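You operate a simulated robot arm through the tools that you are given. There is no shell and no other tool. Be economical: measure what you need, move in short steps, check, and stop when the job is done.

You are at the controls of a simulated robot arm. One attempt, no reset.

TASK
Dry the fresh core from the iron block on the drying plate at 200 C.
Fine: wait till it has turned pale, switch the plate off and leave the core on it. Set down upright: core.

Only the result counts: the job must be done as asked and must still hold three seconds after the hand-in. Knocking over, shifting, dropping, spilling or breaking anything else fails it.

THE ROBOT
A 6-joint arm with a two-finger parallel gripper, fixed in place. Base frame: the origin is at the foot of the arm, x ahead of it, y to its left, z up; the work surface is at about z = 0. Readings come in mm, degrees, newtons and seconds.
With the tool pointing down near the work surface it reaches from about 140 to 580 mm from the base axis. Its first joint turns from -66.0 to 66.0 degrees. Payload 2.1 kg.
The TCP is the grasp point between the finger pads, 30 mm short of the fingertips. In the tool frame z runs along the fingers and y along their closing line. The gripper opens to 94 mm. The fingers are 28 mm wide and 10 mm thick; the gripper's body (50 by 96 mm) begins 55 mm behind the TCP.
Orientation is that of the tool frame in the base frame, as [roll, pitch, yaw] about the fixed x, y, z axes, in that order (R = Rz(yaw) Ry(pitch) Rx(roll)). With the fingers straight down and closing along the base's y, the tool's x points along the base's -x, its y along +y and its z along -z.

THE INTERFACE
- The arm moves only by the tool step_arm. Its argument "commands" is a list of rows, each an object (a shift or turn left out is 0, a gripper value left out holds the last) with "dr": the turn, a rotation vector about the tool's x, y, z in units of 60 degrees (1.0 is 60 degrees), a list of three; "linear": the shift along the tool's x, y, z in units of 500 mm (1.0 is 500 mm), a list of three; "claw": the finger opening in mm, from 0 to 94. In form: [{"dr": [ax, ay, az], "linear": [dx, dy, dz], "claw": claw}, ...]. A call has 1 to 12 rows; each row is the pose to reach, as a shift and turn from the pose commanded when the call began, along the tool's axes at that moment. A call with a number of a shift or a turn outside -1 to 1 is refused whole. Rows are played at 5 a second. More than 50 mm and 8.6 degrees between two rows, or a gripper value outside its range, and nothing of the call is played. A pose out of reach is approached as far as the arm can. The call stops where the force on the tool passes 40 N (or 10 N more than at its start, if that is more) or the arm is blocked; 0.2 s more then pass. The fingers move at their own pace (about 72 mm/s each) and stop on an object; they squeeze with about 27 N. The grip force told is the motor's: it shows also when the fingers shut on nothing. Time passes only in rows, and 0.2 s behind the last, so rows that repeat a pose let the fingers close. The reply holds the time, the measured pose of the TCP, the force on the tool along the base axes, the opening and the grip force, in the units named above and with some noise, with the torque about the TCP (base axes, N m) and any sound that the robot's microphone picked up.
- Cameras (640 x 400 px; columns grow to the right, rows downward): "scene" is fixed at [44.5, -361.7, 483.3]; the picture's right is [0.86, -0.51, 0.00], its down [-0.29, -0.48, -0.83] and it looks along [0.42, 0.71, -0.56] (base axes); focal length 219 px, centre (320, 200). "wrist" rides on the gripper at [76, 14, -102] in the tool frame; the picture's right is [-0.18, 0.98, 0.00], its down [-0.75, -0.14, -0.64] and it looks along [-0.63, -0.12, 0.77] (tool axes); focal length 243 px, centre (320, 200). There is no depth. A picture from a camera that has moved, and an enlarged one, comes with that camera's place and axes in the base frame and with its lens.
- grab_frame(camera): a new picture of that camera. No time passes.
- enlarge(camera, box): a new picture of the part [left, top, right, bottom] of that camera's present view, enlarged. No time passes.
- finish_job(): hands the job in; it is judged then, once.

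Go step by step. Nothing tells you positions but the pictures and the camera data: compare them with the known pose of the tool, close in by small moves and look again before you grip or let go. The budget is 120 turns and 76 pictures, counting those below and the enlarged ones. Unless the task says otherwise, let go and move clear before handing in, and close with one line.

The tools are called by a JSON object that holds its "api" and its "payload". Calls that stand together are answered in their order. step_arm: Moves the arm, as the interface text tells. Its arguments: {"type":"object","properties":{"commands":{"type":"array","items":{"type":"object","properties":{"dr":{"type":"array","items":{"type":"number"}},"linear":{"type":"array","items":{"type":"number"}},"claw":{"type":"number"}}}}},"required":["commands"]} The other tools are called the same way: grab_frame (camera) takes a picture; enlarge (camera, box) takes an enlarged picture of a part of a camera's view; finish_job () hands the job in.

At the start:

```text
time: 0.0
ee_pos: [202.0, 213.1, 392.6]
tcp_rot: [-179.9, 0.0, -180.0]
wrist_force: [0.1, 0.5, 0.1]
wrist_torque: [0.02, 0.0, 0.02]
width: 94.2
grasp_force: 0.0
```

scene: 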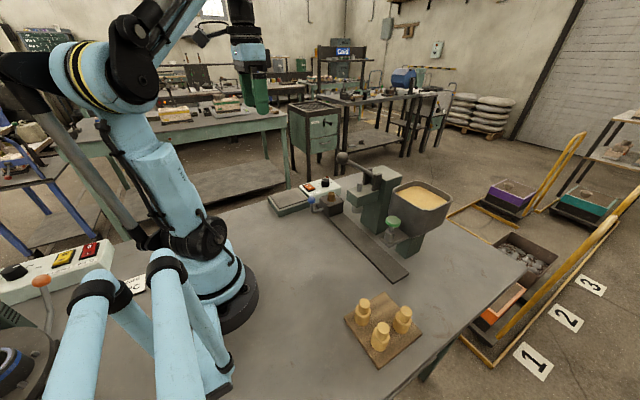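
wrist: 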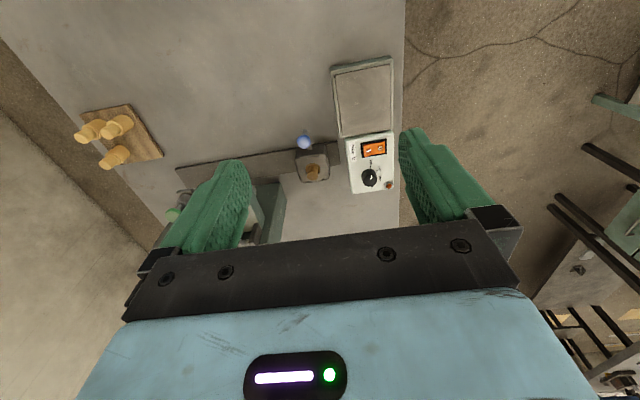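

I see a board with three finished cores, a core machine with an iron block holding a core, and a drying plate with a control box. I'll enlarge the details first.

{"api": "enlarge", "payload": {"camera": "scene", "box": [260, 140, 460, 290]}}

{"api": "enlarge", "payload": {"camera": "wrist", "box": [260, 40, 420, 200]}}

{"api": "enlarge", "payload": {"camera": "scene", "box": [0, 220, 180, 330]}}

```text
2.67 times, centred on (360, 215) of scene
camera zoom: at [44.5, -361.7, 483.3], right [0.86, -0.51, 0.0], down [-0.29, -0.48, -0.83], along [0.42, 0.71, -0.56], focal length 583 px, centre (213, 160)
```

zoom: 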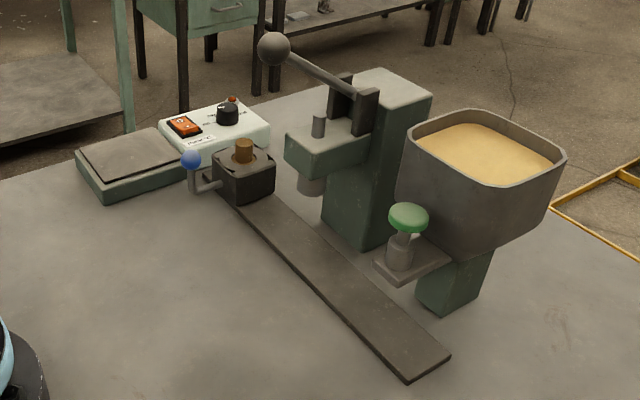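

```text
2.50 times, centred on (340, 120) of wrist
camera zoom: at [123.7, 225.4, 495.1], right [0.18, 0.98, 0.0], down [0.75, -0.14, 0.64], along [0.63, -0.12, -0.77], focal length 606 px, centre (270, 400)
```

zoom: 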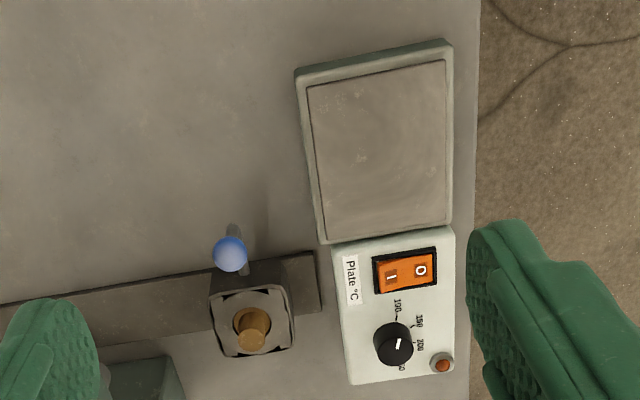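

```text
3.56 times, centred on (90, 275) of scene
camera zoom: at [44.5, -361.7, 483.3], right [0.86, -0.51, 0.0], down [-0.29, -0.48, -0.83], along [0.42, 0.71, -0.56], focal length 778 px, centre (1138, -67)
```

zoom: 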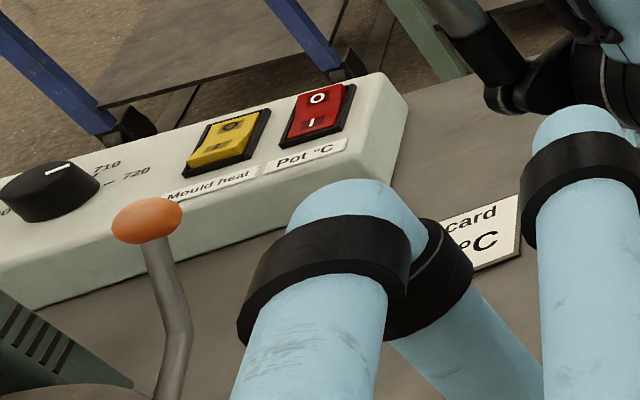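

The plate sits around (280, 281). Its control box is at x≈370–440, with the knob around (438, 272) and the rocker around (376, 288). The core in its block is around (392, 158, 78). I'll drop lower for a closer look.

{"api": "step_arm", "payload": {"commands": [{"linear": [-0.01, 0.01, 0.08]}, {"linear": [-0.02, 0.02, 0.16]}, {"linear": [-0.04, 0.02, 0.24]}, {"linear": [-0.06, 0.02, 0.28]}]}}

{"api": "grab_frame", "payload": {"camera": "wrist"}}

```text
time: 1.0
ee_pos: [230.7, 221.2, 253.7]
tcp_rot: [-180.0, 0.0, -180.0]
wrist_force: [-0.9, 0.0, 0.7]
wrist_torque: [0.0, 0.02, 0.0]
width: 94.0
grasp_force: 0.1
```

```text
70 pictures are left
camera wrist: at [153.5, 234.7, 354.4], right [0.18, 0.98, 0.0], down [0.75, -0.14, 0.64], along [0.63, -0.12, -0.77], focal length 243 px, centre (320, 200)
```

wrist: 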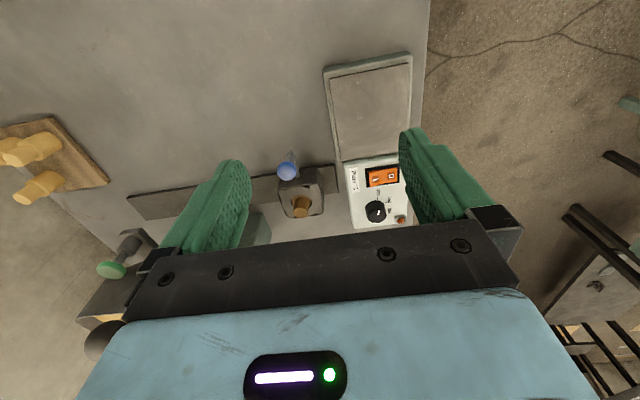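

{"api": "enlarge", "payload": {"camera": "wrist", "box": [340, 150, 420, 230]}}

{"api": "enlarge", "payload": {"camera": "wrist", "box": [250, 140, 350, 230]}}

{"api": "enlarge", "payload": {"camera": "scene", "box": [290, 160, 370, 220]}}

```text
5.00 times, centred on (380, 190) of wrist
camera zoom: at [153.5, 234.7, 354.4], right [0.18, 0.98, 0.0], down [0.75, -0.14, 0.64], along [0.63, -0.12, -0.77], focal length 1213 px, centre (20, 250)
```

zoom: 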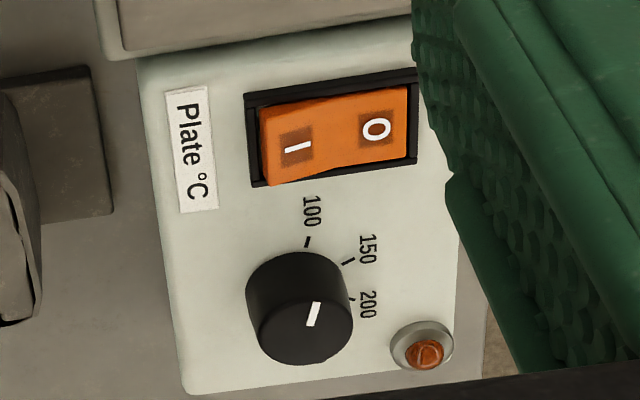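

```text
4.44 times, centred on (300, 185) of wrist
camera zoom: at [153.5, 234.7, 354.4], right [0.18, 0.98, 0.0], down [0.75, -0.14, 0.64], along [0.63, -0.12, -0.77], focal length 1078 px, centre (409, 267)
```

zoom: 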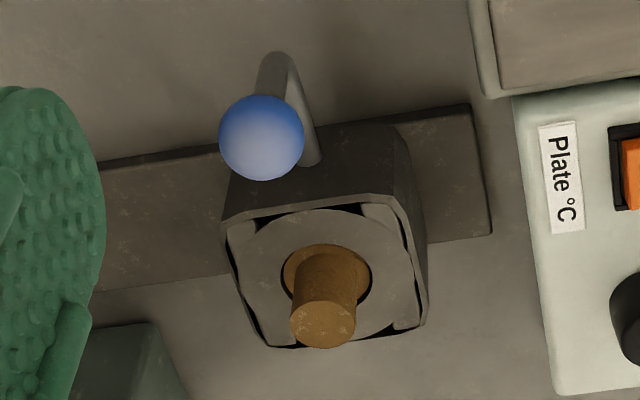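

```text
6.67 times, centred on (330, 190) of scene
camera zoom: at [44.5, -361.7, 483.3], right [0.86, -0.51, 0.0], down [-0.29, -0.48, -0.83], along [0.42, 0.71, -0.56], focal length 1459 px, centre (253, 267)
```

zoom: 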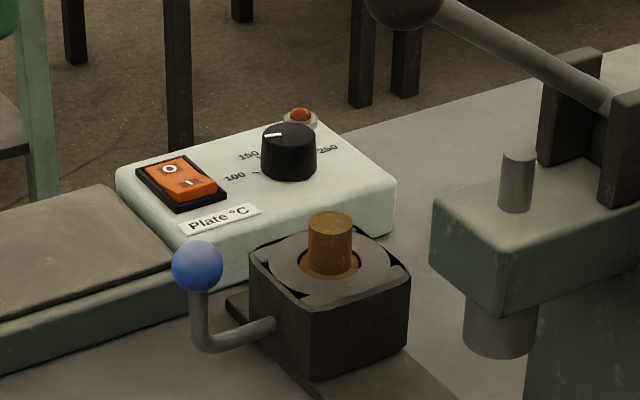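

The pointer reads a bit above 100, with 200 further clockwise as seen from above. I put the knob centre at about (439, 273), top z≈68. I'll move above it, with the fingers pre-turned for a clockwise twist.

{"api": "step_arm", "payload": {"commands": [{"linear": [-0.07, 0.018, 0.02], "dr": [0, 0, -0.111], "claw": 60}, {"linear": [-0.14, 0.035, 0.05], "dr": [0, 0, -0.222]}, {"linear": [-0.21, 0.053, 0.09], "dr": [0, 0, -0.333]}, {"linear": [-0.28, 0.07, 0.13], "dr": [0, 0, -0.444]}, {"linear": [-0.35, 0.088, 0.17], "dr": [0, 0, -0.555]}, {"linear": [-0.416, 0.105, 0.21], "dr": [0, 0, -0.667]}, {"linear": [-0.416, 0.105, 0.228], "dr": [0, 0, -0.667]}]}}

{"api": "grab_frame", "payload": {"camera": "wrist"}}

{"api": "grab_frame", "payload": {"camera": "scene"}}

```text
time: 2.6
ee_pos: [438.8, 275.0, 137.7]
tcp_rot: [-179.9, 0.0, -139.8]
wrist_force: [-0.3, 0.2, -0.1]
wrist_torque: [-0.05, 0.01, -0.02]
width: 60.0
grasp_force: 0.0
```

```text
66 pictures are left
camera wrist: at [369.6, 236.2, 239.9], right [-0.49, 0.87, 0.0], down [0.67, 0.38, 0.64], along [0.56, 0.32, -0.77], focal length 243 px, centre (320, 200)
```

wrist: 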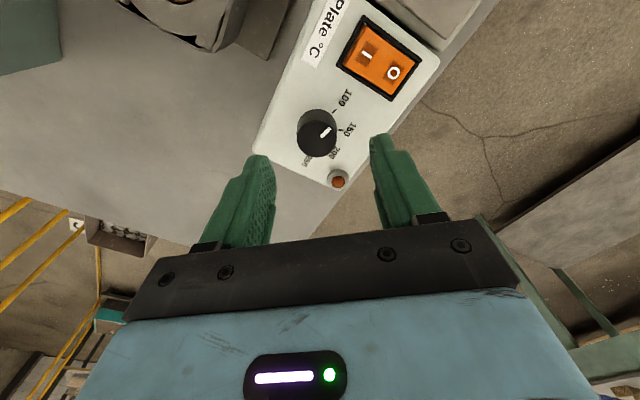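

```text
65 pictures are left
```

scene: 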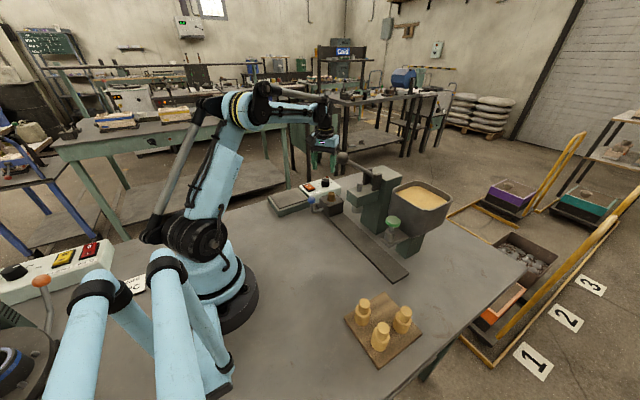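

{"api": "enlarge", "payload": {"camera": "wrist", "box": [280, 70, 380, 195]}}

{"api": "enlarge", "payload": {"camera": "scene", "box": [290, 120, 370, 220]}}

```text
3.20 times, centred on (330, 132) of wrist
camera zoom: at [369.6, 236.2, 239.9], right [-0.49, 0.87, 0.0], down [0.67, 0.38, 0.64], along [0.56, 0.32, -0.77], focal length 776 px, centre (288, 416)
```

zoom: 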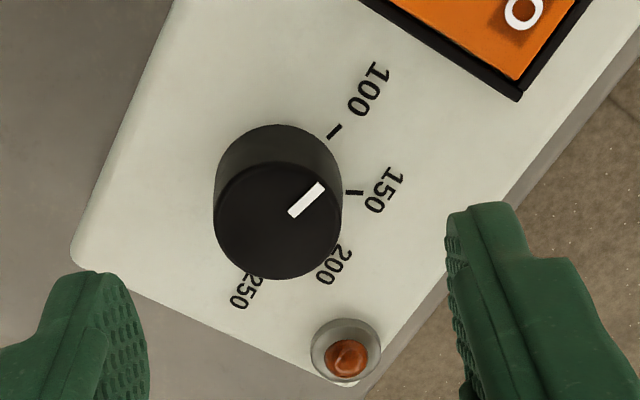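

```text
4.00 times, centred on (330, 170) of scene
camera zoom: at [44.5, -361.7, 483.3], right [0.86, -0.51, 0.0], down [-0.29, -0.48, -0.83], along [0.42, 0.71, -0.56], focal length 875 px, centre (280, 320)
```

zoom: 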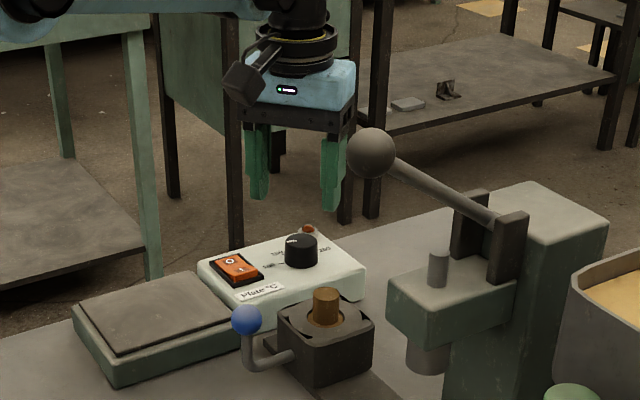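

The knob pointer is at 100, centre about (443, 275), diameter about 30 mm. It needs roughly 90° clockwise to reach 200. I'll descend over it next.

{"api": "step_arm", "payload": {"commands": [{"linear": [-0.0076, -0.0056, 0.03], "claw": 48}, {"linear": [-0.0076, -0.0056, 0.07]}, {"linear": [-0.0076, -0.0056, 0.104]}]}}

{"api": "grab_frame", "payload": {"camera": "wrist"}}

{"api": "enlarge", "payload": {"camera": "scene", "box": [290, 150, 370, 200]}}

```text
time: 3.4
ee_pos: [444.2, 275.3, 86.2]
tcp_rot: [-180.0, 0.1, -140.0]
wrist_force: [-0.2, 1.1, 0.0]
wrist_torque: [-0.02, 0.02, -0.01]
width: 48.0
grasp_force: 0.1
```

```text
62 pictures are left
camera wrist: at [373.9, 235.4, 189.1], right [-0.49, 0.87, 0.0], down [0.67, 0.38, 0.64], along [0.56, 0.32, -0.77], focal length 243 px, centre (320, 200)
```

wrist: 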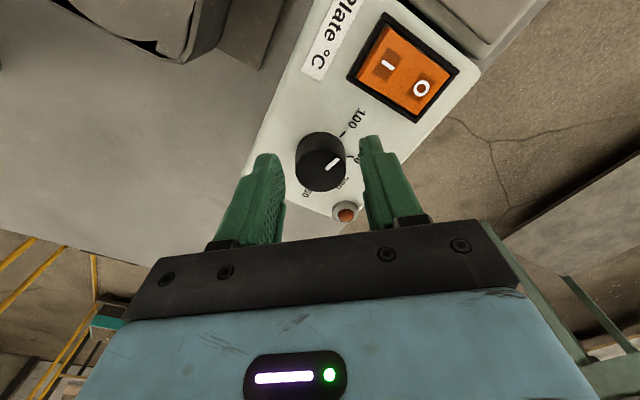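

```text
8.00 times, centred on (330, 175) of scene
camera zoom: at [44.5, -361.7, 483.3], right [0.86, -0.51, 0.0], down [-0.29, -0.48, -0.83], along [0.42, 0.71, -0.56], focal length 1750 px, centre (240, 400)
```

zoom: 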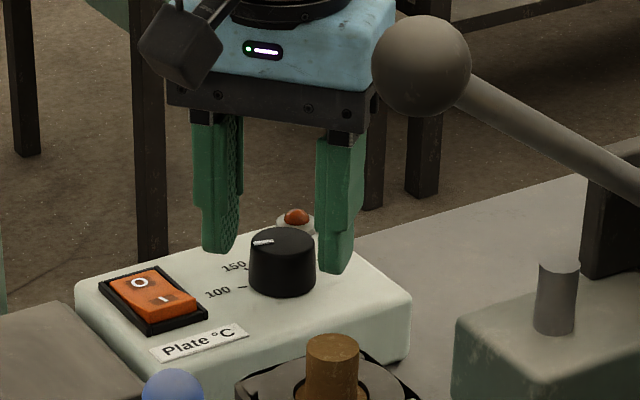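

The fingers straddle the knob. I'll correct by 3 mm, lower slightly and close.

{"api": "step_arm", "payload": {"commands": [{"linear": [-0.005, 0, 0.006]}, {"linear": [-0.005, 0, 0.006], "claw": 20}, {"linear": [-0.005, 0, 0.006], "claw": 20}, {"linear": [-0.005, 0, 0.006], "claw": 20}]}}

```text
time: 4.4
ee_pos: [446.2, 276.2, 83.6]
tcp_rot: [-180.0, 0.1, -140.0]
wrist_force: [4.3, -4.4, -4.1]
wrist_torque: [-0.24, -0.03, -0.07]
width: 31.7
grasp_force: 44.7
```

The knob is gripped. I'll turn it clockwise, about tool z, starting with 48°.

{"api": "step_arm", "payload": {"commands": [{"dr": [0, 0, 0.133]}, {"dr": [0, 0, 0.267]}, {"dr": [0, 0, 0.4]}, {"dr": [0, 0, 0.533]}, {"dr": [0, 0, 0.667]}, {"dr": [0, 0, 0.8]}]}}

{"api": "grab_frame", "payload": {"camera": "wrist"}}

```text
time: 5.8
ee_pos: [446.2, 279.0, 84.4]
tcp_rot: [179.8, 0.0, 172.1]
wrist_force: [-2.0, 12.5, -8.0]
wrist_torque: [0.13, -1.06, -0.02]
width: 31.6
grasp_force: 45.3
```

```text
60 pictures are left
camera wrist: at [370.2, 301.4, 186.3], right [0.32, 0.95, 0.0], down [0.73, -0.25, 0.64], along [0.61, -0.2, -0.77], focal length 243 px, centre (320, 200)
```

wrist: 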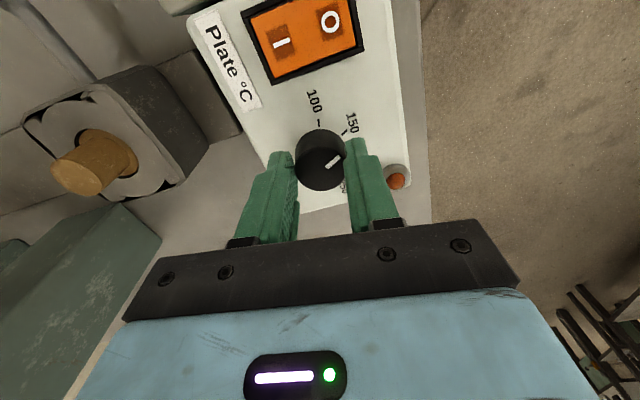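

The knob has followed to about 150. I'll relieve the side force by 3 mm and turn the remaining ~42°.

{"api": "step_arm", "payload": {"commands": [{"linear": [0, 0.005, 0]}, {"linear": [0, 0.005, 0], "dr": [0, 0, 0.133]}, {"linear": [0, 0.005, 0], "dr": [0, 0, 0.267]}, {"linear": [0, 0.005, 0], "dr": [0, 0, 0.4]}, {"linear": [0, 0.005, 0], "dr": [0, 0, 0.533]}, {"linear": [0, 0.005, 0], "dr": [0, 0, 0.667]}, {"linear": [0, 0.005, 0], "dr": [0, 0, 0.7]}]}}

{"api": "grab_frame", "payload": {"camera": "wrist"}}

{"api": "enlarge", "payload": {"camera": "wrist", "box": [260, 80, 420, 220]}}

```text
time: 7.4
ee_pos: [445.5, 279.8, 84.4]
tcp_rot: [179.9, 0.0, 130.0]
wrist_force: [-6.7, 8.0, 1.7]
wrist_torque: [0.42, -0.04, 0.04]
width: 31.6
grasp_force: 45.1
```

```text
59 pictures are left
camera wrist: at [406.5, 346.3, 186.4], right [0.87, 0.49, 0.0], down [0.38, -0.67, 0.64], along [0.32, -0.56, -0.77], focal length 243 px, centre (320, 200)
```

wrist: 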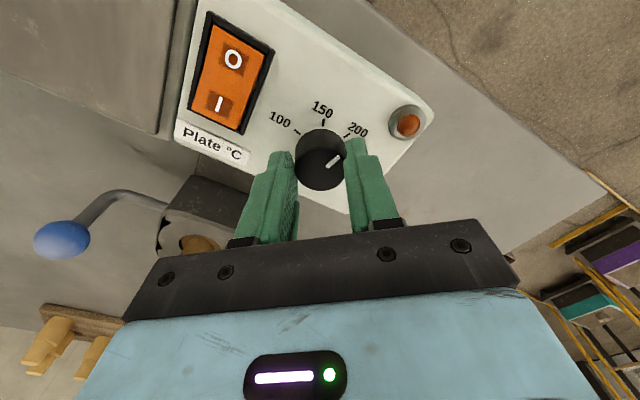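

```text
2.86 times, centred on (340, 150) of wrist
camera zoom: at [406.5, 346.3, 186.4], right [0.87, 0.49, 0.0], down [0.38, -0.67, 0.64], along [0.32, -0.56, -0.77], focal length 693 px, centre (263, 343)
```

zoom: 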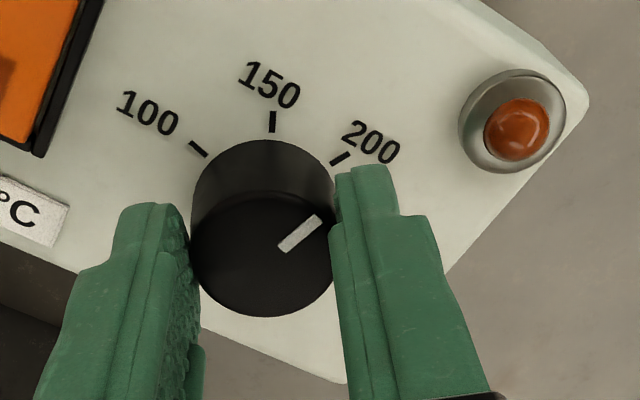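

{"api": "enlarge", "payload": {"camera": "wrist", "box": [290, 110, 360, 200]}}

```text
4.44 times, centred on (325, 155) of wrist
camera zoom: at [406.5, 346.3, 186.4], right [0.87, 0.49, 0.0], down [0.38, -0.67, 0.64], along [0.32, -0.56, -0.77], focal length 1078 px, centre (298, 400)
```

zoom: 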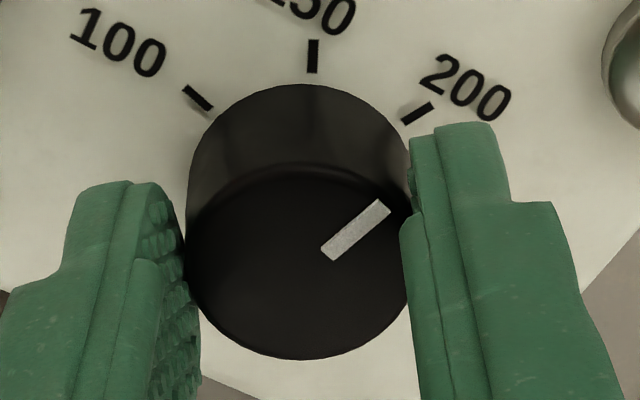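

The pointer appears about 5° short of the 200 tick, so I'll nudge it 5° more.

{"api": "step_arm", "payload": {"commands": [{"dr": [0, 0, 0.045]}, {"dr": [0, 0, 0.085]}, {"dr": [0, 0, 0.085]}]}}

{"api": "step_arm", "payload": {"commands": [{"claw": 46}, {"claw": 46}, {"linear": [0, 0, -0.06]}, {"linear": [0, 0, -0.12]}]}}

{"api": "enlarge", "payload": {"camera": "wrist", "box": [260, 50, 400, 180]}}

{"api": "enlarge", "payload": {"camera": "scene", "box": [290, 160, 370, 220]}}

```text
time: 8.2
ee_pos: [446.2, 280.8, 83.8]
tcp_rot: [179.9, 0.0, 125.0]
wrist_force: [0.3, 9.8, 15.5]
wrist_torque: [0.29, 0.04, -0.02]
width: 31.8
grasp_force: 45.9
```

```text
time: 9.2
ee_pos: [447.7, 279.0, 145.6]
tcp_rot: [179.9, 0.0, 124.9]
wrist_force: [0.1, 0.0, -0.3]
wrist_torque: [0.0, 0.0, -0.01]
width: 46.2
grasp_force: 0.1
```

```text
3.08 times, centred on (330, 115) of wrist
camera zoom: at [414.7, 348.5, 247.1], right [0.91, 0.41, 0.0], down [0.32, -0.7, 0.64], along [0.26, -0.58, -0.77], focal length 746 px, centre (289, 462)
```

zoom: 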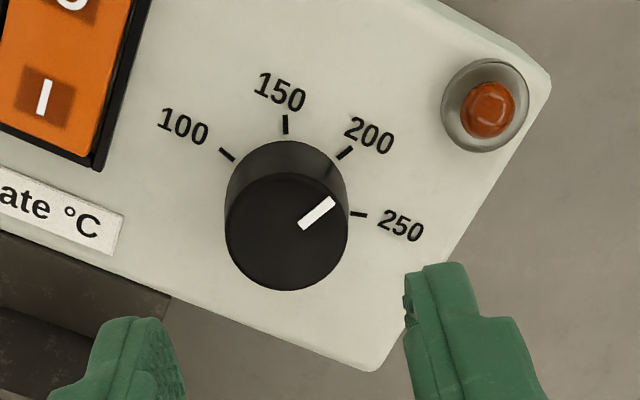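

```text
6.67 times, centred on (330, 190) of scene
camera zoom: at [44.5, -361.7, 483.3], right [0.86, -0.51, 0.0], down [-0.29, -0.48, -0.83], along [0.42, 0.71, -0.56], focal length 1459 px, centre (253, 267)
```

zoom: 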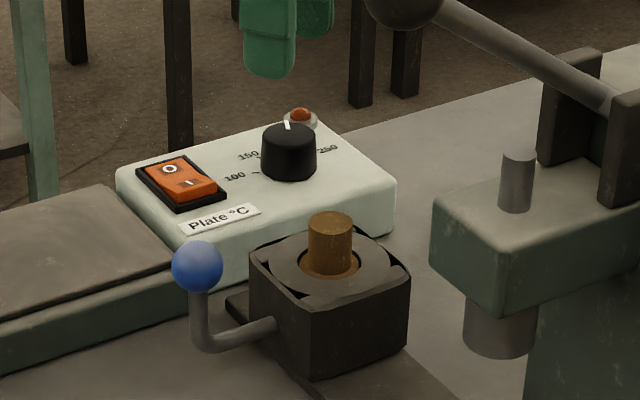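

{"api": "enlarge", "payload": {"camera": "scene", "box": [324, 174, 344, 190]}}

{"api": "enlarge", "payload": {"camera": "wrist", "box": [305, 75, 350, 120]}}

```text
16.00 times, centred on (334, 182) of scene
camera zoom: at [44.5, -361.7, 483.3], right [0.86, -0.51, 0.0], down [-0.29, -0.48, -0.83], along [0.42, 0.71, -0.56], focal length 3500 px, centre (96, 488)
```

zoom: 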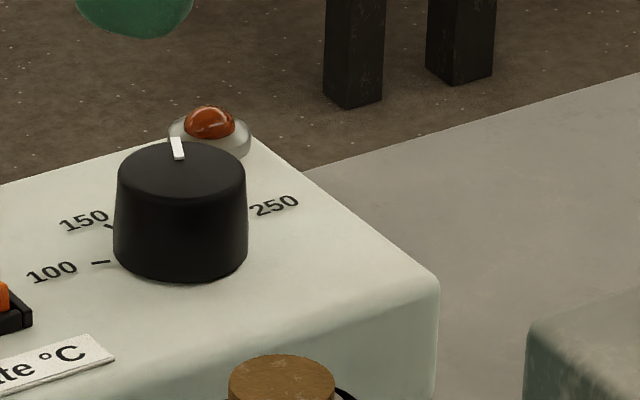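

```text
8.89 times, centred on (328, 98) of wrist
camera zoom: at [414.7, 348.5, 247.1], right [0.91, 0.41, 0.0], down [0.32, -0.7, 0.64], along [0.26, -0.58, -0.77], focal length 2157 px, centre (253, 1111)
```

zoom: 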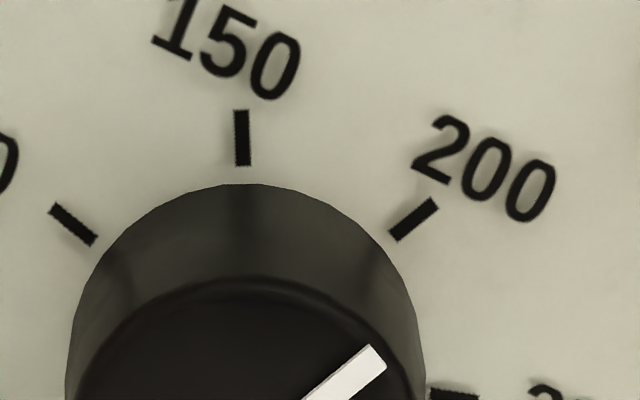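

Both views now show the pointer aligned with 200. Next is the rocker: the I half is at about (380, 276) and O at about (380, 298). I'll go above I with the fingers closed.

{"api": "step_arm", "payload": {"commands": [{"dr": [0, 0, -0.131], "linear": [0.01, -0.016, 0], "claw": 0}, {"dr": [0, 0, -0.262], "linear": [0.02, -0.032, 0]}, {"dr": [0, 0, -0.393], "linear": [0.03, -0.048, 0]}, {"dr": [0, 0, -0.524], "linear": [0.041, -0.064, 0]}, {"dr": [0, 0, -0.655], "linear": [0.051, -0.08, 0]}, {"dr": [0, 0, -0.786], "linear": [0.061, -0.096, 0.02]}, {"dr": [0, 0, -0.917], "linear": [0.072, -0.113, 0.04]}, {"dr": [0, 0, -0.917], "linear": [0.072, -0.113, 0.06]}]}}

{"api": "grab_frame", "payload": {"camera": "wrist"}}

{"api": "enlarge", "payload": {"camera": "scene", "box": [280, 150, 360, 210]}}

```text
time: 11.0
ee_pos: [382.0, 276.8, 113.6]
tcp_rot: [-179.9, 0.0, -179.9]
wrist_force: [-0.5, 0.2, -0.8]
wrist_torque: [0.0, 0.03, -0.03]
width: 0.0
grasp_force: 26.8
```

```text
52 pictures are left
camera wrist: at [302.5, 289.0, 215.5], right [0.18, 0.98, 0.0], down [0.75, -0.14, 0.64], along [0.63, -0.12, -0.77], focal length 243 px, centre (320, 200)
```

wrist: 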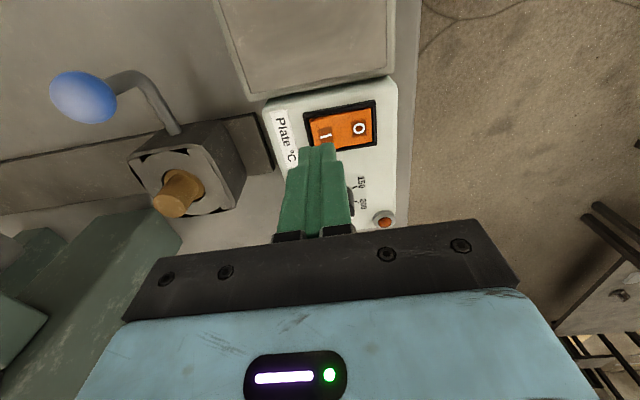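

```text
6.67 times, centred on (320, 180) of scene
camera zoom: at [44.5, -361.7, 483.3], right [0.86, -0.51, 0.0], down [-0.29, -0.48, -0.83], along [0.42, 0.71, -0.56], focal length 1459 px, centre (320, 333)
```

zoom: 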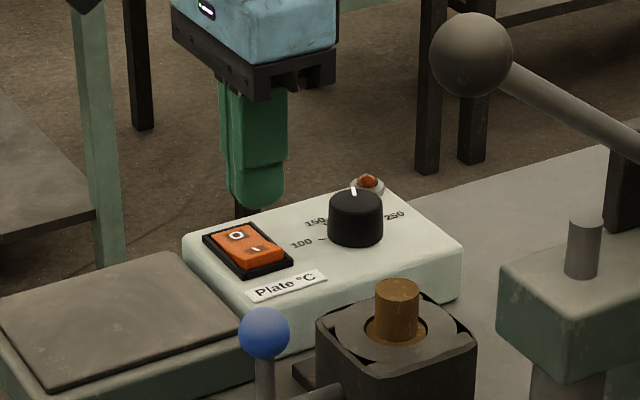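

I is at about (377, 278). I'll align on its outer half and press down in small steps.

{"api": "step_arm", "payload": {"commands": [{"linear": [0.008, -0.003, 0.02]}, {"linear": [0.008, -0.003, 0.04]}, {"linear": [0.008, -0.003, 0.048]}, {"linear": [0.008, -0.003, 0.052]}, {"linear": [0.008, -0.003, 0.056]}, {"linear": [0.008, -0.003, 0.06]}]}}

{"api": "enlarge", "payload": {"camera": "scene", "box": [290, 165, 350, 205]}}

```text
time: 12.4
ee_pos: [376.2, 275.3, 84.3]
tcp_rot: [-180.0, -0.1, -180.0]
wrist_force: [-0.4, -0.8, 0.3]
wrist_torque: [-0.02, 0.0, 0.03]
width: 0.0
grasp_force: 26.5
```

```text
10.00 times, centred on (320, 185) of scene
camera zoom: at [44.5, -361.7, 483.3], right [0.86, -0.51, 0.0], down [-0.29, -0.48, -0.83], along [0.42, 0.71, -0.56], focal length 2188 px, centre (320, 350)
```

zoom: 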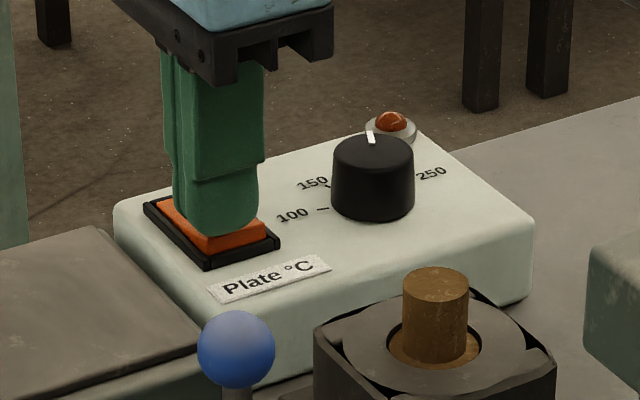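

{"api": "step_arm", "payload": {"commands": [{"linear": [0, 0, 0.004]}, {"linear": [0, 0, 0.008]}, {"linear": [0, 0, 0.012]}, {"linear": [0, 0, 0.016]}, {"linear": [0, 0, 0.02]}]}}

{"api": "enlarge", "payload": {"camera": "scene", "box": [290, 165, 350, 205]}}

```text
time: 13.4
ee_pos: [376.3, 275.0, 77.8]
tcp_rot: [-180.0, 0.1, 179.9]
wrist_force: [-1.2, 0.0, 14.5]
wrist_torque: [0.12, -0.03, -0.02]
width: 0.1
grasp_force: 26.9
stopped in row 5: the force on the tool passed its limit at 49 N (the readings are from after the stop); the commanded pose is now the measured one
```

```text
10.00 times, centred on (320, 185) of scene
camera zoom: at [44.5, -361.7, 483.3], right [0.86, -0.51, 0.0], down [-0.29, -0.48, -0.83], along [0.42, 0.71, -0.56], focal length 2188 px, centre (320, 350)
```

zoom: 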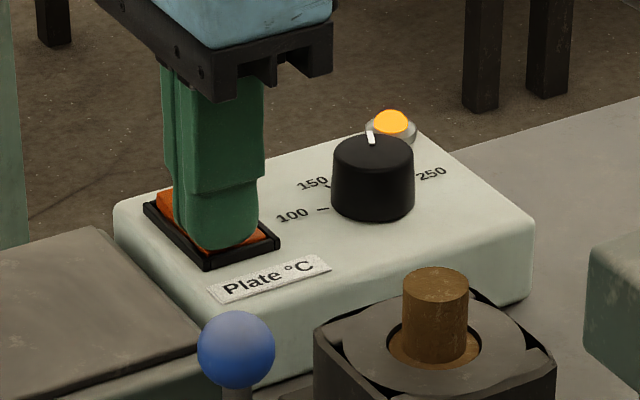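

The lamp is lit, so the plate is on. I'll raise and move over to look at the block.

{"api": "step_arm", "payload": {"commands": [{"linear": [0, 0, -0.08]}, {"linear": [0.02, -0.05, -0.16], "claw": 60}, {"linear": [0.06, -0.12, -0.18]}, {"linear": [0.1, -0.2, -0.18]}, {"linear": [0.12, -0.234, -0.18]}]}}

{"api": "grab_frame", "payload": {"camera": "wrist"}}

{"api": "grab_frame", "payload": {"camera": "scene"}}

```text
time: 14.7
ee_pos: [315.8, 157.7, 169.1]
tcp_rot: [180.0, 0.0, 180.0]
wrist_force: [-0.1, -0.3, 0.3]
wrist_torque: [-0.03, -0.02, 0.0]
width: 60.1
grasp_force: 0.1
```

```text
48 pictures are left
camera wrist: at [238.6, 171.3, 271.4], right [0.18, 0.98, 0.0], down [0.75, -0.14, 0.64], along [0.63, -0.12, -0.77], focal length 243 px, centre (320, 200)
```

wrist: 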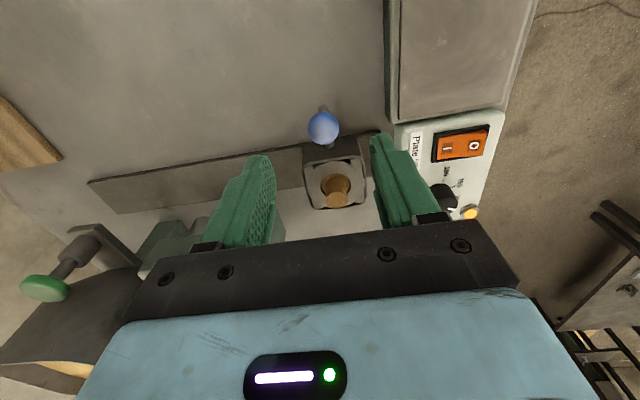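

```text
47 pictures are left
```

scene: 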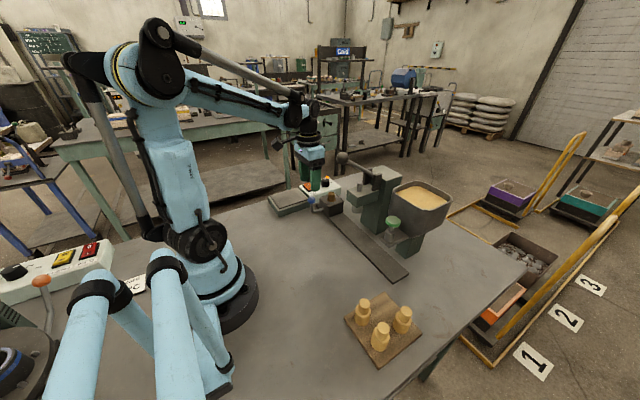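

{"api": "enlarge", "payload": {"camera": "wrist", "box": [280, 95, 390, 220]}}

{"api": "enlarge", "payload": {"camera": "scene", "box": [300, 140, 400, 230]}}

{"api": "enlarge", "payload": {"camera": "scene", "box": [340, 290, 430, 370]}}

```text
3.20 times, centred on (335, 158) of wrist
camera zoom: at [238.6, 171.3, 271.4], right [0.18, 0.98, 0.0], down [0.75, -0.14, 0.64], along [0.63, -0.12, -0.77], focal length 776 px, centre (272, 336)
```

zoom: 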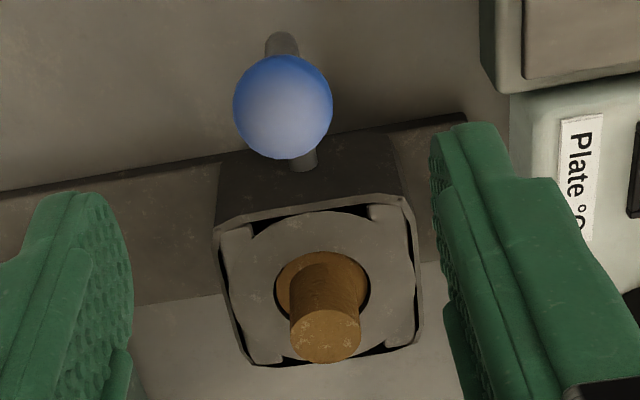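

```text
4.44 times, centred on (350, 185) of scene
camera zoom: at [44.5, -361.7, 483.3], right [0.86, -0.51, 0.0], down [-0.29, -0.48, -0.83], along [0.42, 0.71, -0.56], focal length 972 px, centre (187, 267)
```

zoom: 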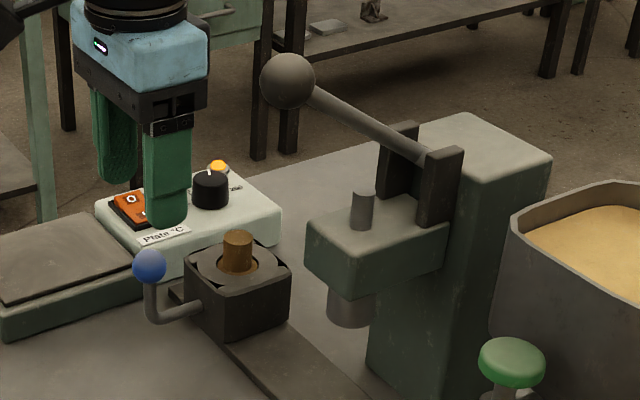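

```text
5.00 times, centred on (385, 330) of scene
camera zoom: at [44.5, -361.7, 483.3], right [0.86, -0.51, 0.0], down [-0.29, -0.48, -0.83], along [0.42, 0.71, -0.56], focal length 1094 px, centre (-5, -450)
```

zoom: 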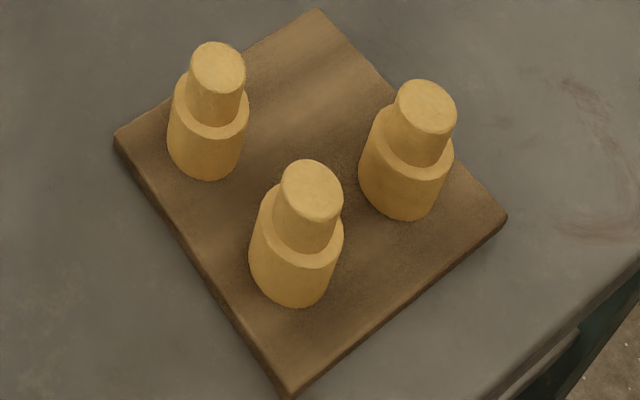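

The core has a neck about 22 mm in diameter, centred at about (398, 158), with its top at z≈82 and the block top at z≈57. I'll go above it and check clearance to the press head.

{"api": "step_arm", "payload": {"commands": [{"linear": [-0.08, 0, 0], "claw": 50}, {"linear": [-0.164, 0, 0.02]}, {"linear": [-0.164, 0, 0.06]}]}}

{"api": "grab_frame", "payload": {"camera": "wrist"}}

{"api": "enlarge", "payload": {"camera": "scene", "box": [300, 140, 400, 230]}}

```text
time: 15.4
ee_pos: [397.5, 159.0, 136.8]
tcp_rot: [-180.0, 0.0, 179.9]
wrist_force: [0.4, -0.7, 0.0]
wrist_torque: [-0.02, 0.02, -0.02]
width: 50.0
grasp_force: 0.1
```

```text
43 pictures are left
camera wrist: at [320.5, 172.1, 239.2], right [0.19, 0.98, 0.0], down [0.75, -0.14, 0.64], along [0.63, -0.12, -0.77], focal length 243 px, centre (320, 200)
```

wrist: 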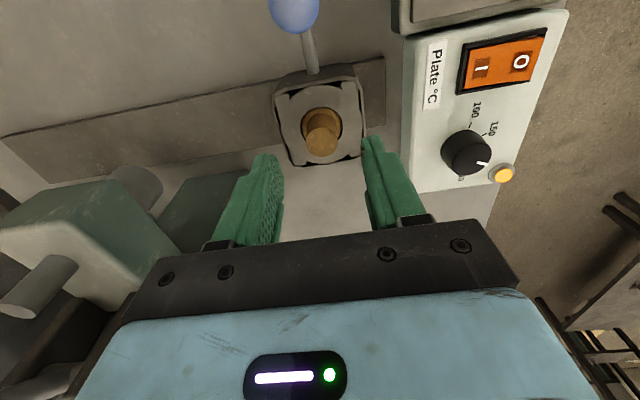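

```text
4.44 times, centred on (350, 185) of scene
camera zoom: at [44.5, -361.7, 483.3], right [0.86, -0.51, 0.0], down [-0.29, -0.48, -0.83], along [0.42, 0.71, -0.56], focal length 972 px, centre (187, 267)
```

zoom: 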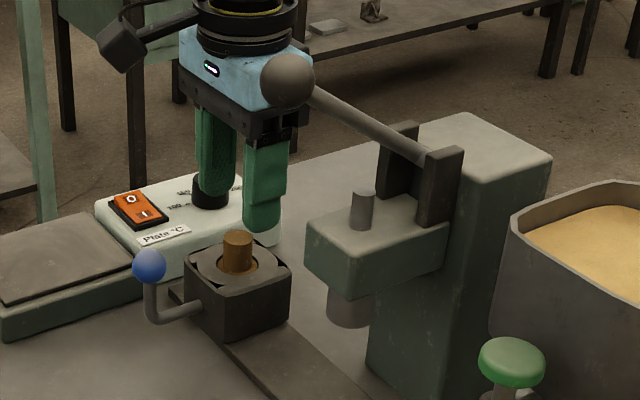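

The alignment is good and the head is well clear. I'll descend around the neck.

{"api": "step_arm", "payload": {"commands": [{"linear": [-0.001, 0, 0.04], "claw": 50}, {"linear": [-0.001, 0, 0.07]}, {"linear": [-0.001, 0, 0.09]}]}}

{"api": "enlarge", "payload": {"camera": "wrist", "box": [240, 80, 420, 240]}}

{"api": "enlarge", "payload": {"camera": "scene", "box": [310, 165, 370, 215]}}

```text
time: 16.2
ee_pos: [398.7, 158.1, 93.0]
tcp_rot: [180.0, 0.0, 180.0]
wrist_force: [0.3, 0.4, -0.4]
wrist_torque: [0.0, 0.01, -0.04]
width: 49.8
grasp_force: 0.1
```

```text
2.50 times, centred on (330, 160) of wrist
camera zoom: at [321.4, 171.7, 195.3], right [0.19, 0.98, 0.0], down [0.75, -0.14, 0.64], along [0.63, -0.12, -0.77], focal length 606 px, centre (295, 300)
```

zoom: 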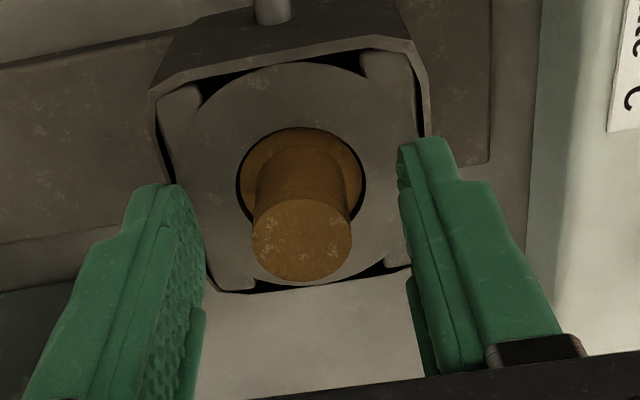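

```text
8.00 times, centred on (340, 190) of scene
camera zoom: at [44.5, -361.7, 483.3], right [0.86, -0.51, 0.0], down [-0.29, -0.48, -0.83], along [0.42, 0.71, -0.56], focal length 1750 px, centre (160, 280)
```

zoom: 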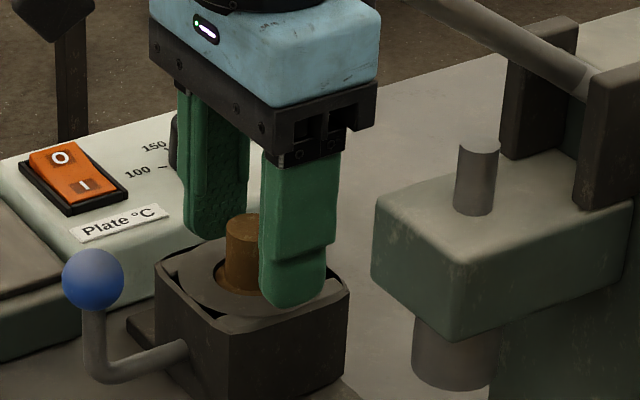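

Centred. I'll close on the neck.

{"api": "step_arm", "payload": {"commands": [{"linear": [0, 0, 0.006]}, {"linear": [0, 0, 0.006], "claw": 18}, {"linear": [0, 0, 0.006], "claw": 18}, {"linear": [0, 0, 0.006], "claw": 18}]}}

```text
time: 17.2
ee_pos: [398.1, 159.3, 89.0]
tcp_rot: [-180.0, 0.0, 180.0]
wrist_force: [-0.2, -0.4, 0.4]
wrist_torque: [-0.01, -0.01, 0.03]
width: 20.3
grasp_force: 27.2
```

Neck gripped at 20 mm with no side force. I'll test-lift by 3 mm, slowly.

{"api": "step_arm", "payload": {"commands": [{"linear": [0, 0, -0.002]}, {"linear": [0, 0, -0.004]}, {"linear": [0, 0, -0.006]}]}}

{"api": "enlarge", "payload": {"camera": "scene", "box": [310, 165, 370, 215]}}

```text
time: 18.1
ee_pos: [397.2, 159.6, 92.0]
tcp_rot: [180.0, -0.1, 179.9]
wrist_force: [-0.2, -0.5, -1.0]
wrist_torque: [-0.03, -0.02, -0.01]
width: 20.1
grasp_force: 26.8
```

```text
8.00 times, centred on (340, 190) of scene
camera zoom: at [44.5, -361.7, 483.3], right [0.86, -0.51, 0.0], down [-0.29, -0.48, -0.83], along [0.42, 0.71, -0.56], focal length 1750 px, centre (160, 280)
```

zoom: 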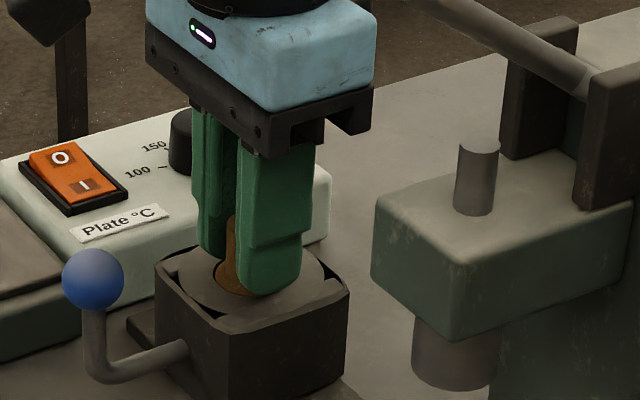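

It comes up freely with about 1 N. I'll lift straight up.

{"api": "step_arm", "payload": {"commands": [{"linear": [0, 0, -0.01]}, {"linear": [0, 0, -0.02]}, {"linear": [0, 0, -0.035]}, {"linear": [0, 0, -0.05]}, {"linear": [0, 0, -0.07]}, {"linear": [0, 0, -0.09]}, {"linear": [0, 0, -0.11]}, {"linear": [0, 0, -0.13]}, {"linear": [0, 0, -0.15]}, {"linear": [0, 0, -0.17]}]}}

{"api": "enlarge", "payload": {"camera": "scene", "box": [280, 130, 380, 220]}}

{"api": "grab_frame", "payload": {"camera": "wrist"}}

```text
time: 20.2
ee_pos: [398.2, 157.7, 177.4]
tcp_rot: [-180.0, 0.0, 179.9]
wrist_force: [0.0, -1.1, -1.0]
wrist_torque: [-0.03, -0.01, -0.03]
width: 20.5
grasp_force: 27.4
```

```text
4.44 times, centred on (330, 175) of scene
camera zoom: at [44.5, -361.7, 483.3], right [0.86, -0.51, 0.0], down [-0.29, -0.48, -0.83], along [0.42, 0.71, -0.56], focal length 972 px, centre (276, 311)
```

zoom: 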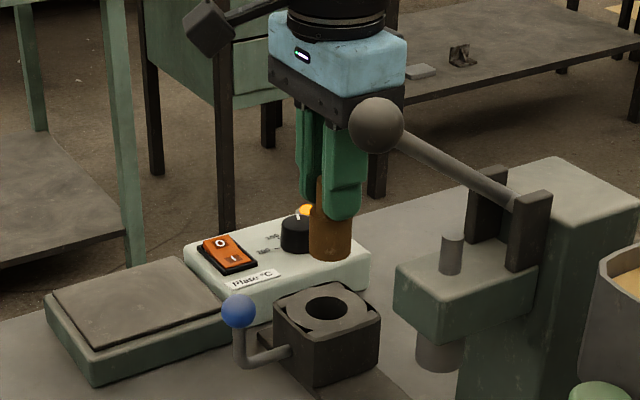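

```text
37 pictures are left
camera wrist: at [320.4, 171.0, 279.5], right [0.19, 0.98, 0.0], down [0.75, -0.14, 0.64], along [0.63, -0.12, -0.77], focal length 243 px, centre (320, 200)
```

wrist: 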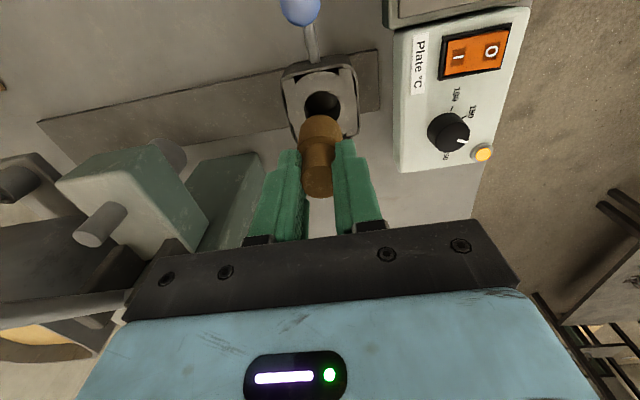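

The core hangs upright, its bottom about 64 mm below the TCP. The plate centre is about (284, 281), top z≈33. I'll carry it over.

{"api": "step_arm", "payload": {"commands": [{"linear": [0.03, 0.03, 0]}, {"linear": [0.07, 0.076, 0]}, {"linear": [0.11, 0.12, 0]}, {"linear": [0.15, 0.163, 0]}, {"linear": [0.19, 0.205, 0]}, {"linear": [0.218, 0.236, 0]}, {"linear": [0.228, 0.246, 0]}, {"linear": [0.228, 0.246, 0.04]}, {"linear": [0.228, 0.246, 0.08]}]}}

{"api": "enlarge", "payload": {"camera": "scene", "box": [250, 140, 350, 220]}}

{"api": "grab_frame", "payload": {"camera": "wrist"}}

```text
time: 22.2
ee_pos: [282.4, 281.5, 136.3]
tcp_rot: [-179.9, 0.0, 179.9]
wrist_force: [0.1, -0.2, -0.7]
wrist_torque: [0.0, 0.01, -0.02]
width: 20.1
grasp_force: 27.4
```

```text
5.00 times, centred on (300, 180) of scene
camera zoom: at [44.5, -361.7, 483.3], right [0.86, -0.51, 0.0], down [-0.29, -0.48, -0.83], along [0.42, 0.71, -0.56], focal length 1094 px, centre (420, 300)
```

zoom: 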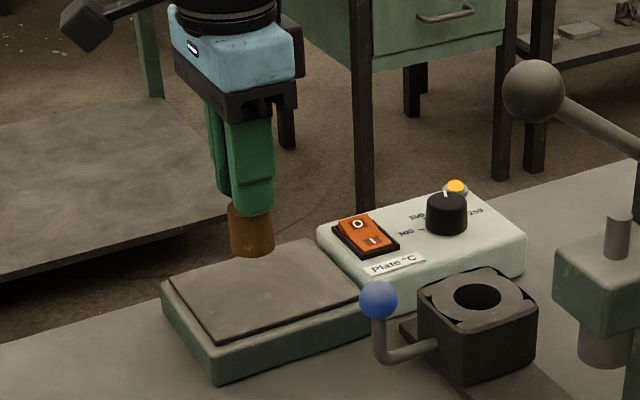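

```text
35 pictures are left
camera wrist: at [205.6, 294.8, 238.5], right [0.19, 0.98, 0.0], down [0.75, -0.14, 0.64], along [0.63, -0.12, -0.77], focal length 243 px, centre (320, 200)
```

wrist: 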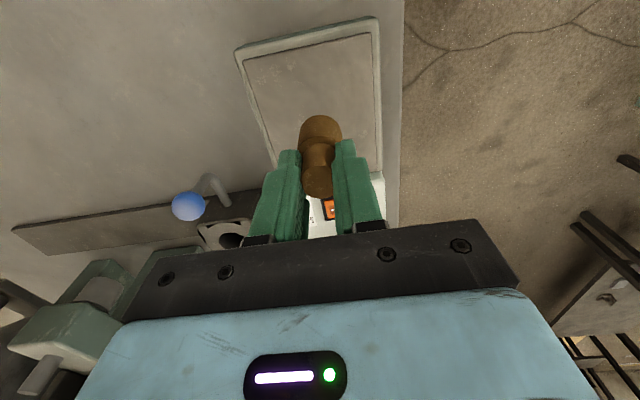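

The core is over the middle of the plate. I'll lower most of the way, then feel for contact.

{"api": "step_arm", "payload": {"commands": [{"linear": [-0.006, 0, 0.02]}, {"linear": [-0.006, 0, 0.04]}, {"linear": [-0.006, 0, 0.055]}, {"linear": [-0.006, 0, 0.064]}]}}

{"api": "enlarge", "payload": {"camera": "scene", "box": [260, 165, 330, 220]}}

```text
time: 23.2
ee_pos: [288.7, 282.7, 104.7]
tcp_rot: [-179.9, 0.0, 179.9]
wrist_force: [0.7, 0.2, -1.8]
wrist_torque: [0.0, -0.01, 0.0]
width: 20.5
grasp_force: 26.9
```

```text
7.27 times, centred on (295, 192) of scene
camera zoom: at [44.5, -361.7, 483.3], right [0.86, -0.51, 0.0], down [-0.29, -0.48, -0.83], along [0.42, 0.71, -0.56], focal length 1591 px, centre (502, 254)
```

zoom: 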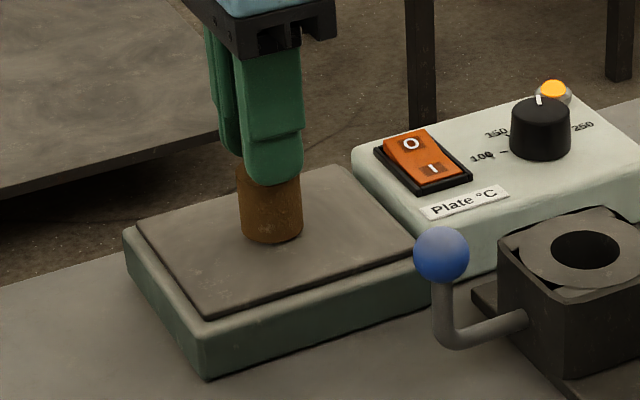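

{"api": "step_arm", "payload": {"commands": [{"linear": [0, 0, 0.004]}, {"linear": [0, 0, 0.007]}]}}

{"api": "enlarge", "payload": {"camera": "scene", "box": [270, 170, 310, 210]}}

```text
time: 23.9
ee_pos: [288.1, 282.6, 102.2]
tcp_rot: [-180.0, 0.1, 179.9]
wrist_force: [1.7, -0.1, 18.0]
wrist_torque: [0.03, -0.12, 0.0]
width: 20.4
grasp_force: 27.0
```

```text
10.00 times, centred on (290, 190) of scene
camera zoom: at [44.5, -361.8, 483.3], right [0.86, -0.51, 0.0], down [-0.29, -0.48, -0.83], along [0.42, 0.71, -0.56], focal length 2188 px, centre (620, 300)
```

zoom: 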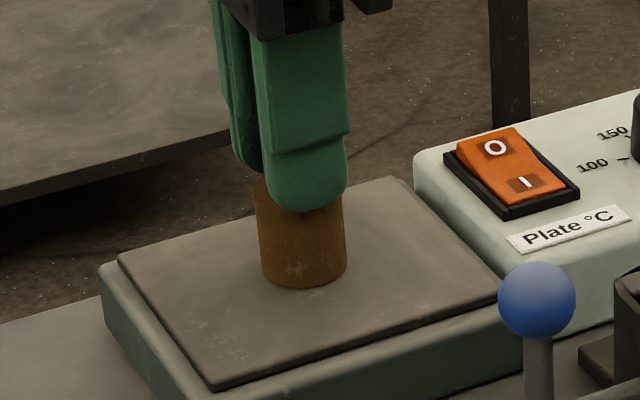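

It's in contact at 18 N. I'll ease up slightly, then open and rise straight up.

{"api": "step_arm", "payload": {"commands": [{"linear": [0, 0, -0.0025]}, {"linear": [0, 0, -0.0025]}]}}

{"api": "step_arm", "payload": {"commands": [{"claw": 30}, {"claw": 44}, {"claw": 44}, {"linear": [0, 0, -0.04]}, {"linear": [0, 0, -0.1]}, {"linear": [0, 0, -0.16]}]}}

{"api": "grab_frame", "payload": {"camera": "scene"}}

{"api": "enlarge", "payload": {"camera": "scene", "box": [260, 165, 330, 220]}}

```text
time: 24.4
ee_pos: [287.4, 282.0, 102.8]
tcp_rot: [-180.0, -0.1, 179.9]
wrist_force: [-0.1, -0.2, 0.4]
wrist_torque: [-0.01, 0.0, 0.0]
width: 20.2
grasp_force: 26.6
```

```text
time: 25.9
ee_pos: [288.3, 283.8, 186.0]
tcp_rot: [180.0, 0.0, 180.0]
wrist_force: [-0.4, 0.0, 1.2]
wrist_torque: [-0.01, -0.02, 0.01]
width: 43.9
grasp_force: 0.0
```

```text
32 pictures are left
```

scene: 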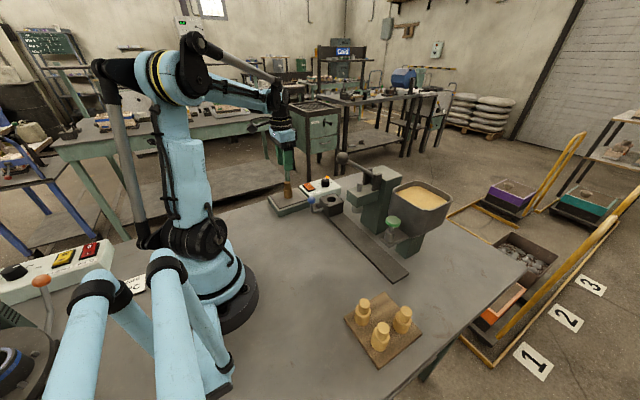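

```text
7.27 times, centred on (295, 192) of scene
camera zoom: at [44.5, -361.7, 483.3], right [0.86, -0.51, 0.0], down [-0.29, -0.48, -0.83], along [0.42, 0.71, -0.56], focal length 1591 px, centre (502, 254)
```

zoom: 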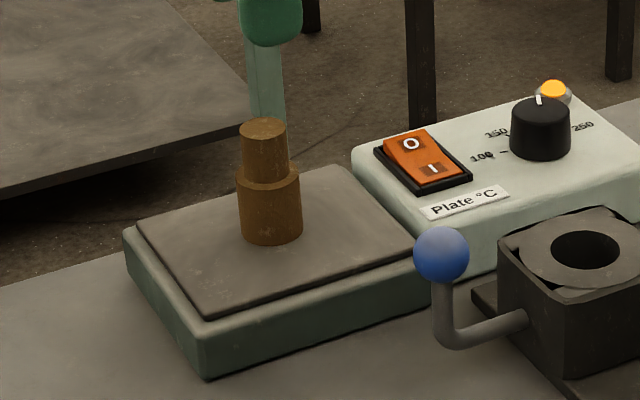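

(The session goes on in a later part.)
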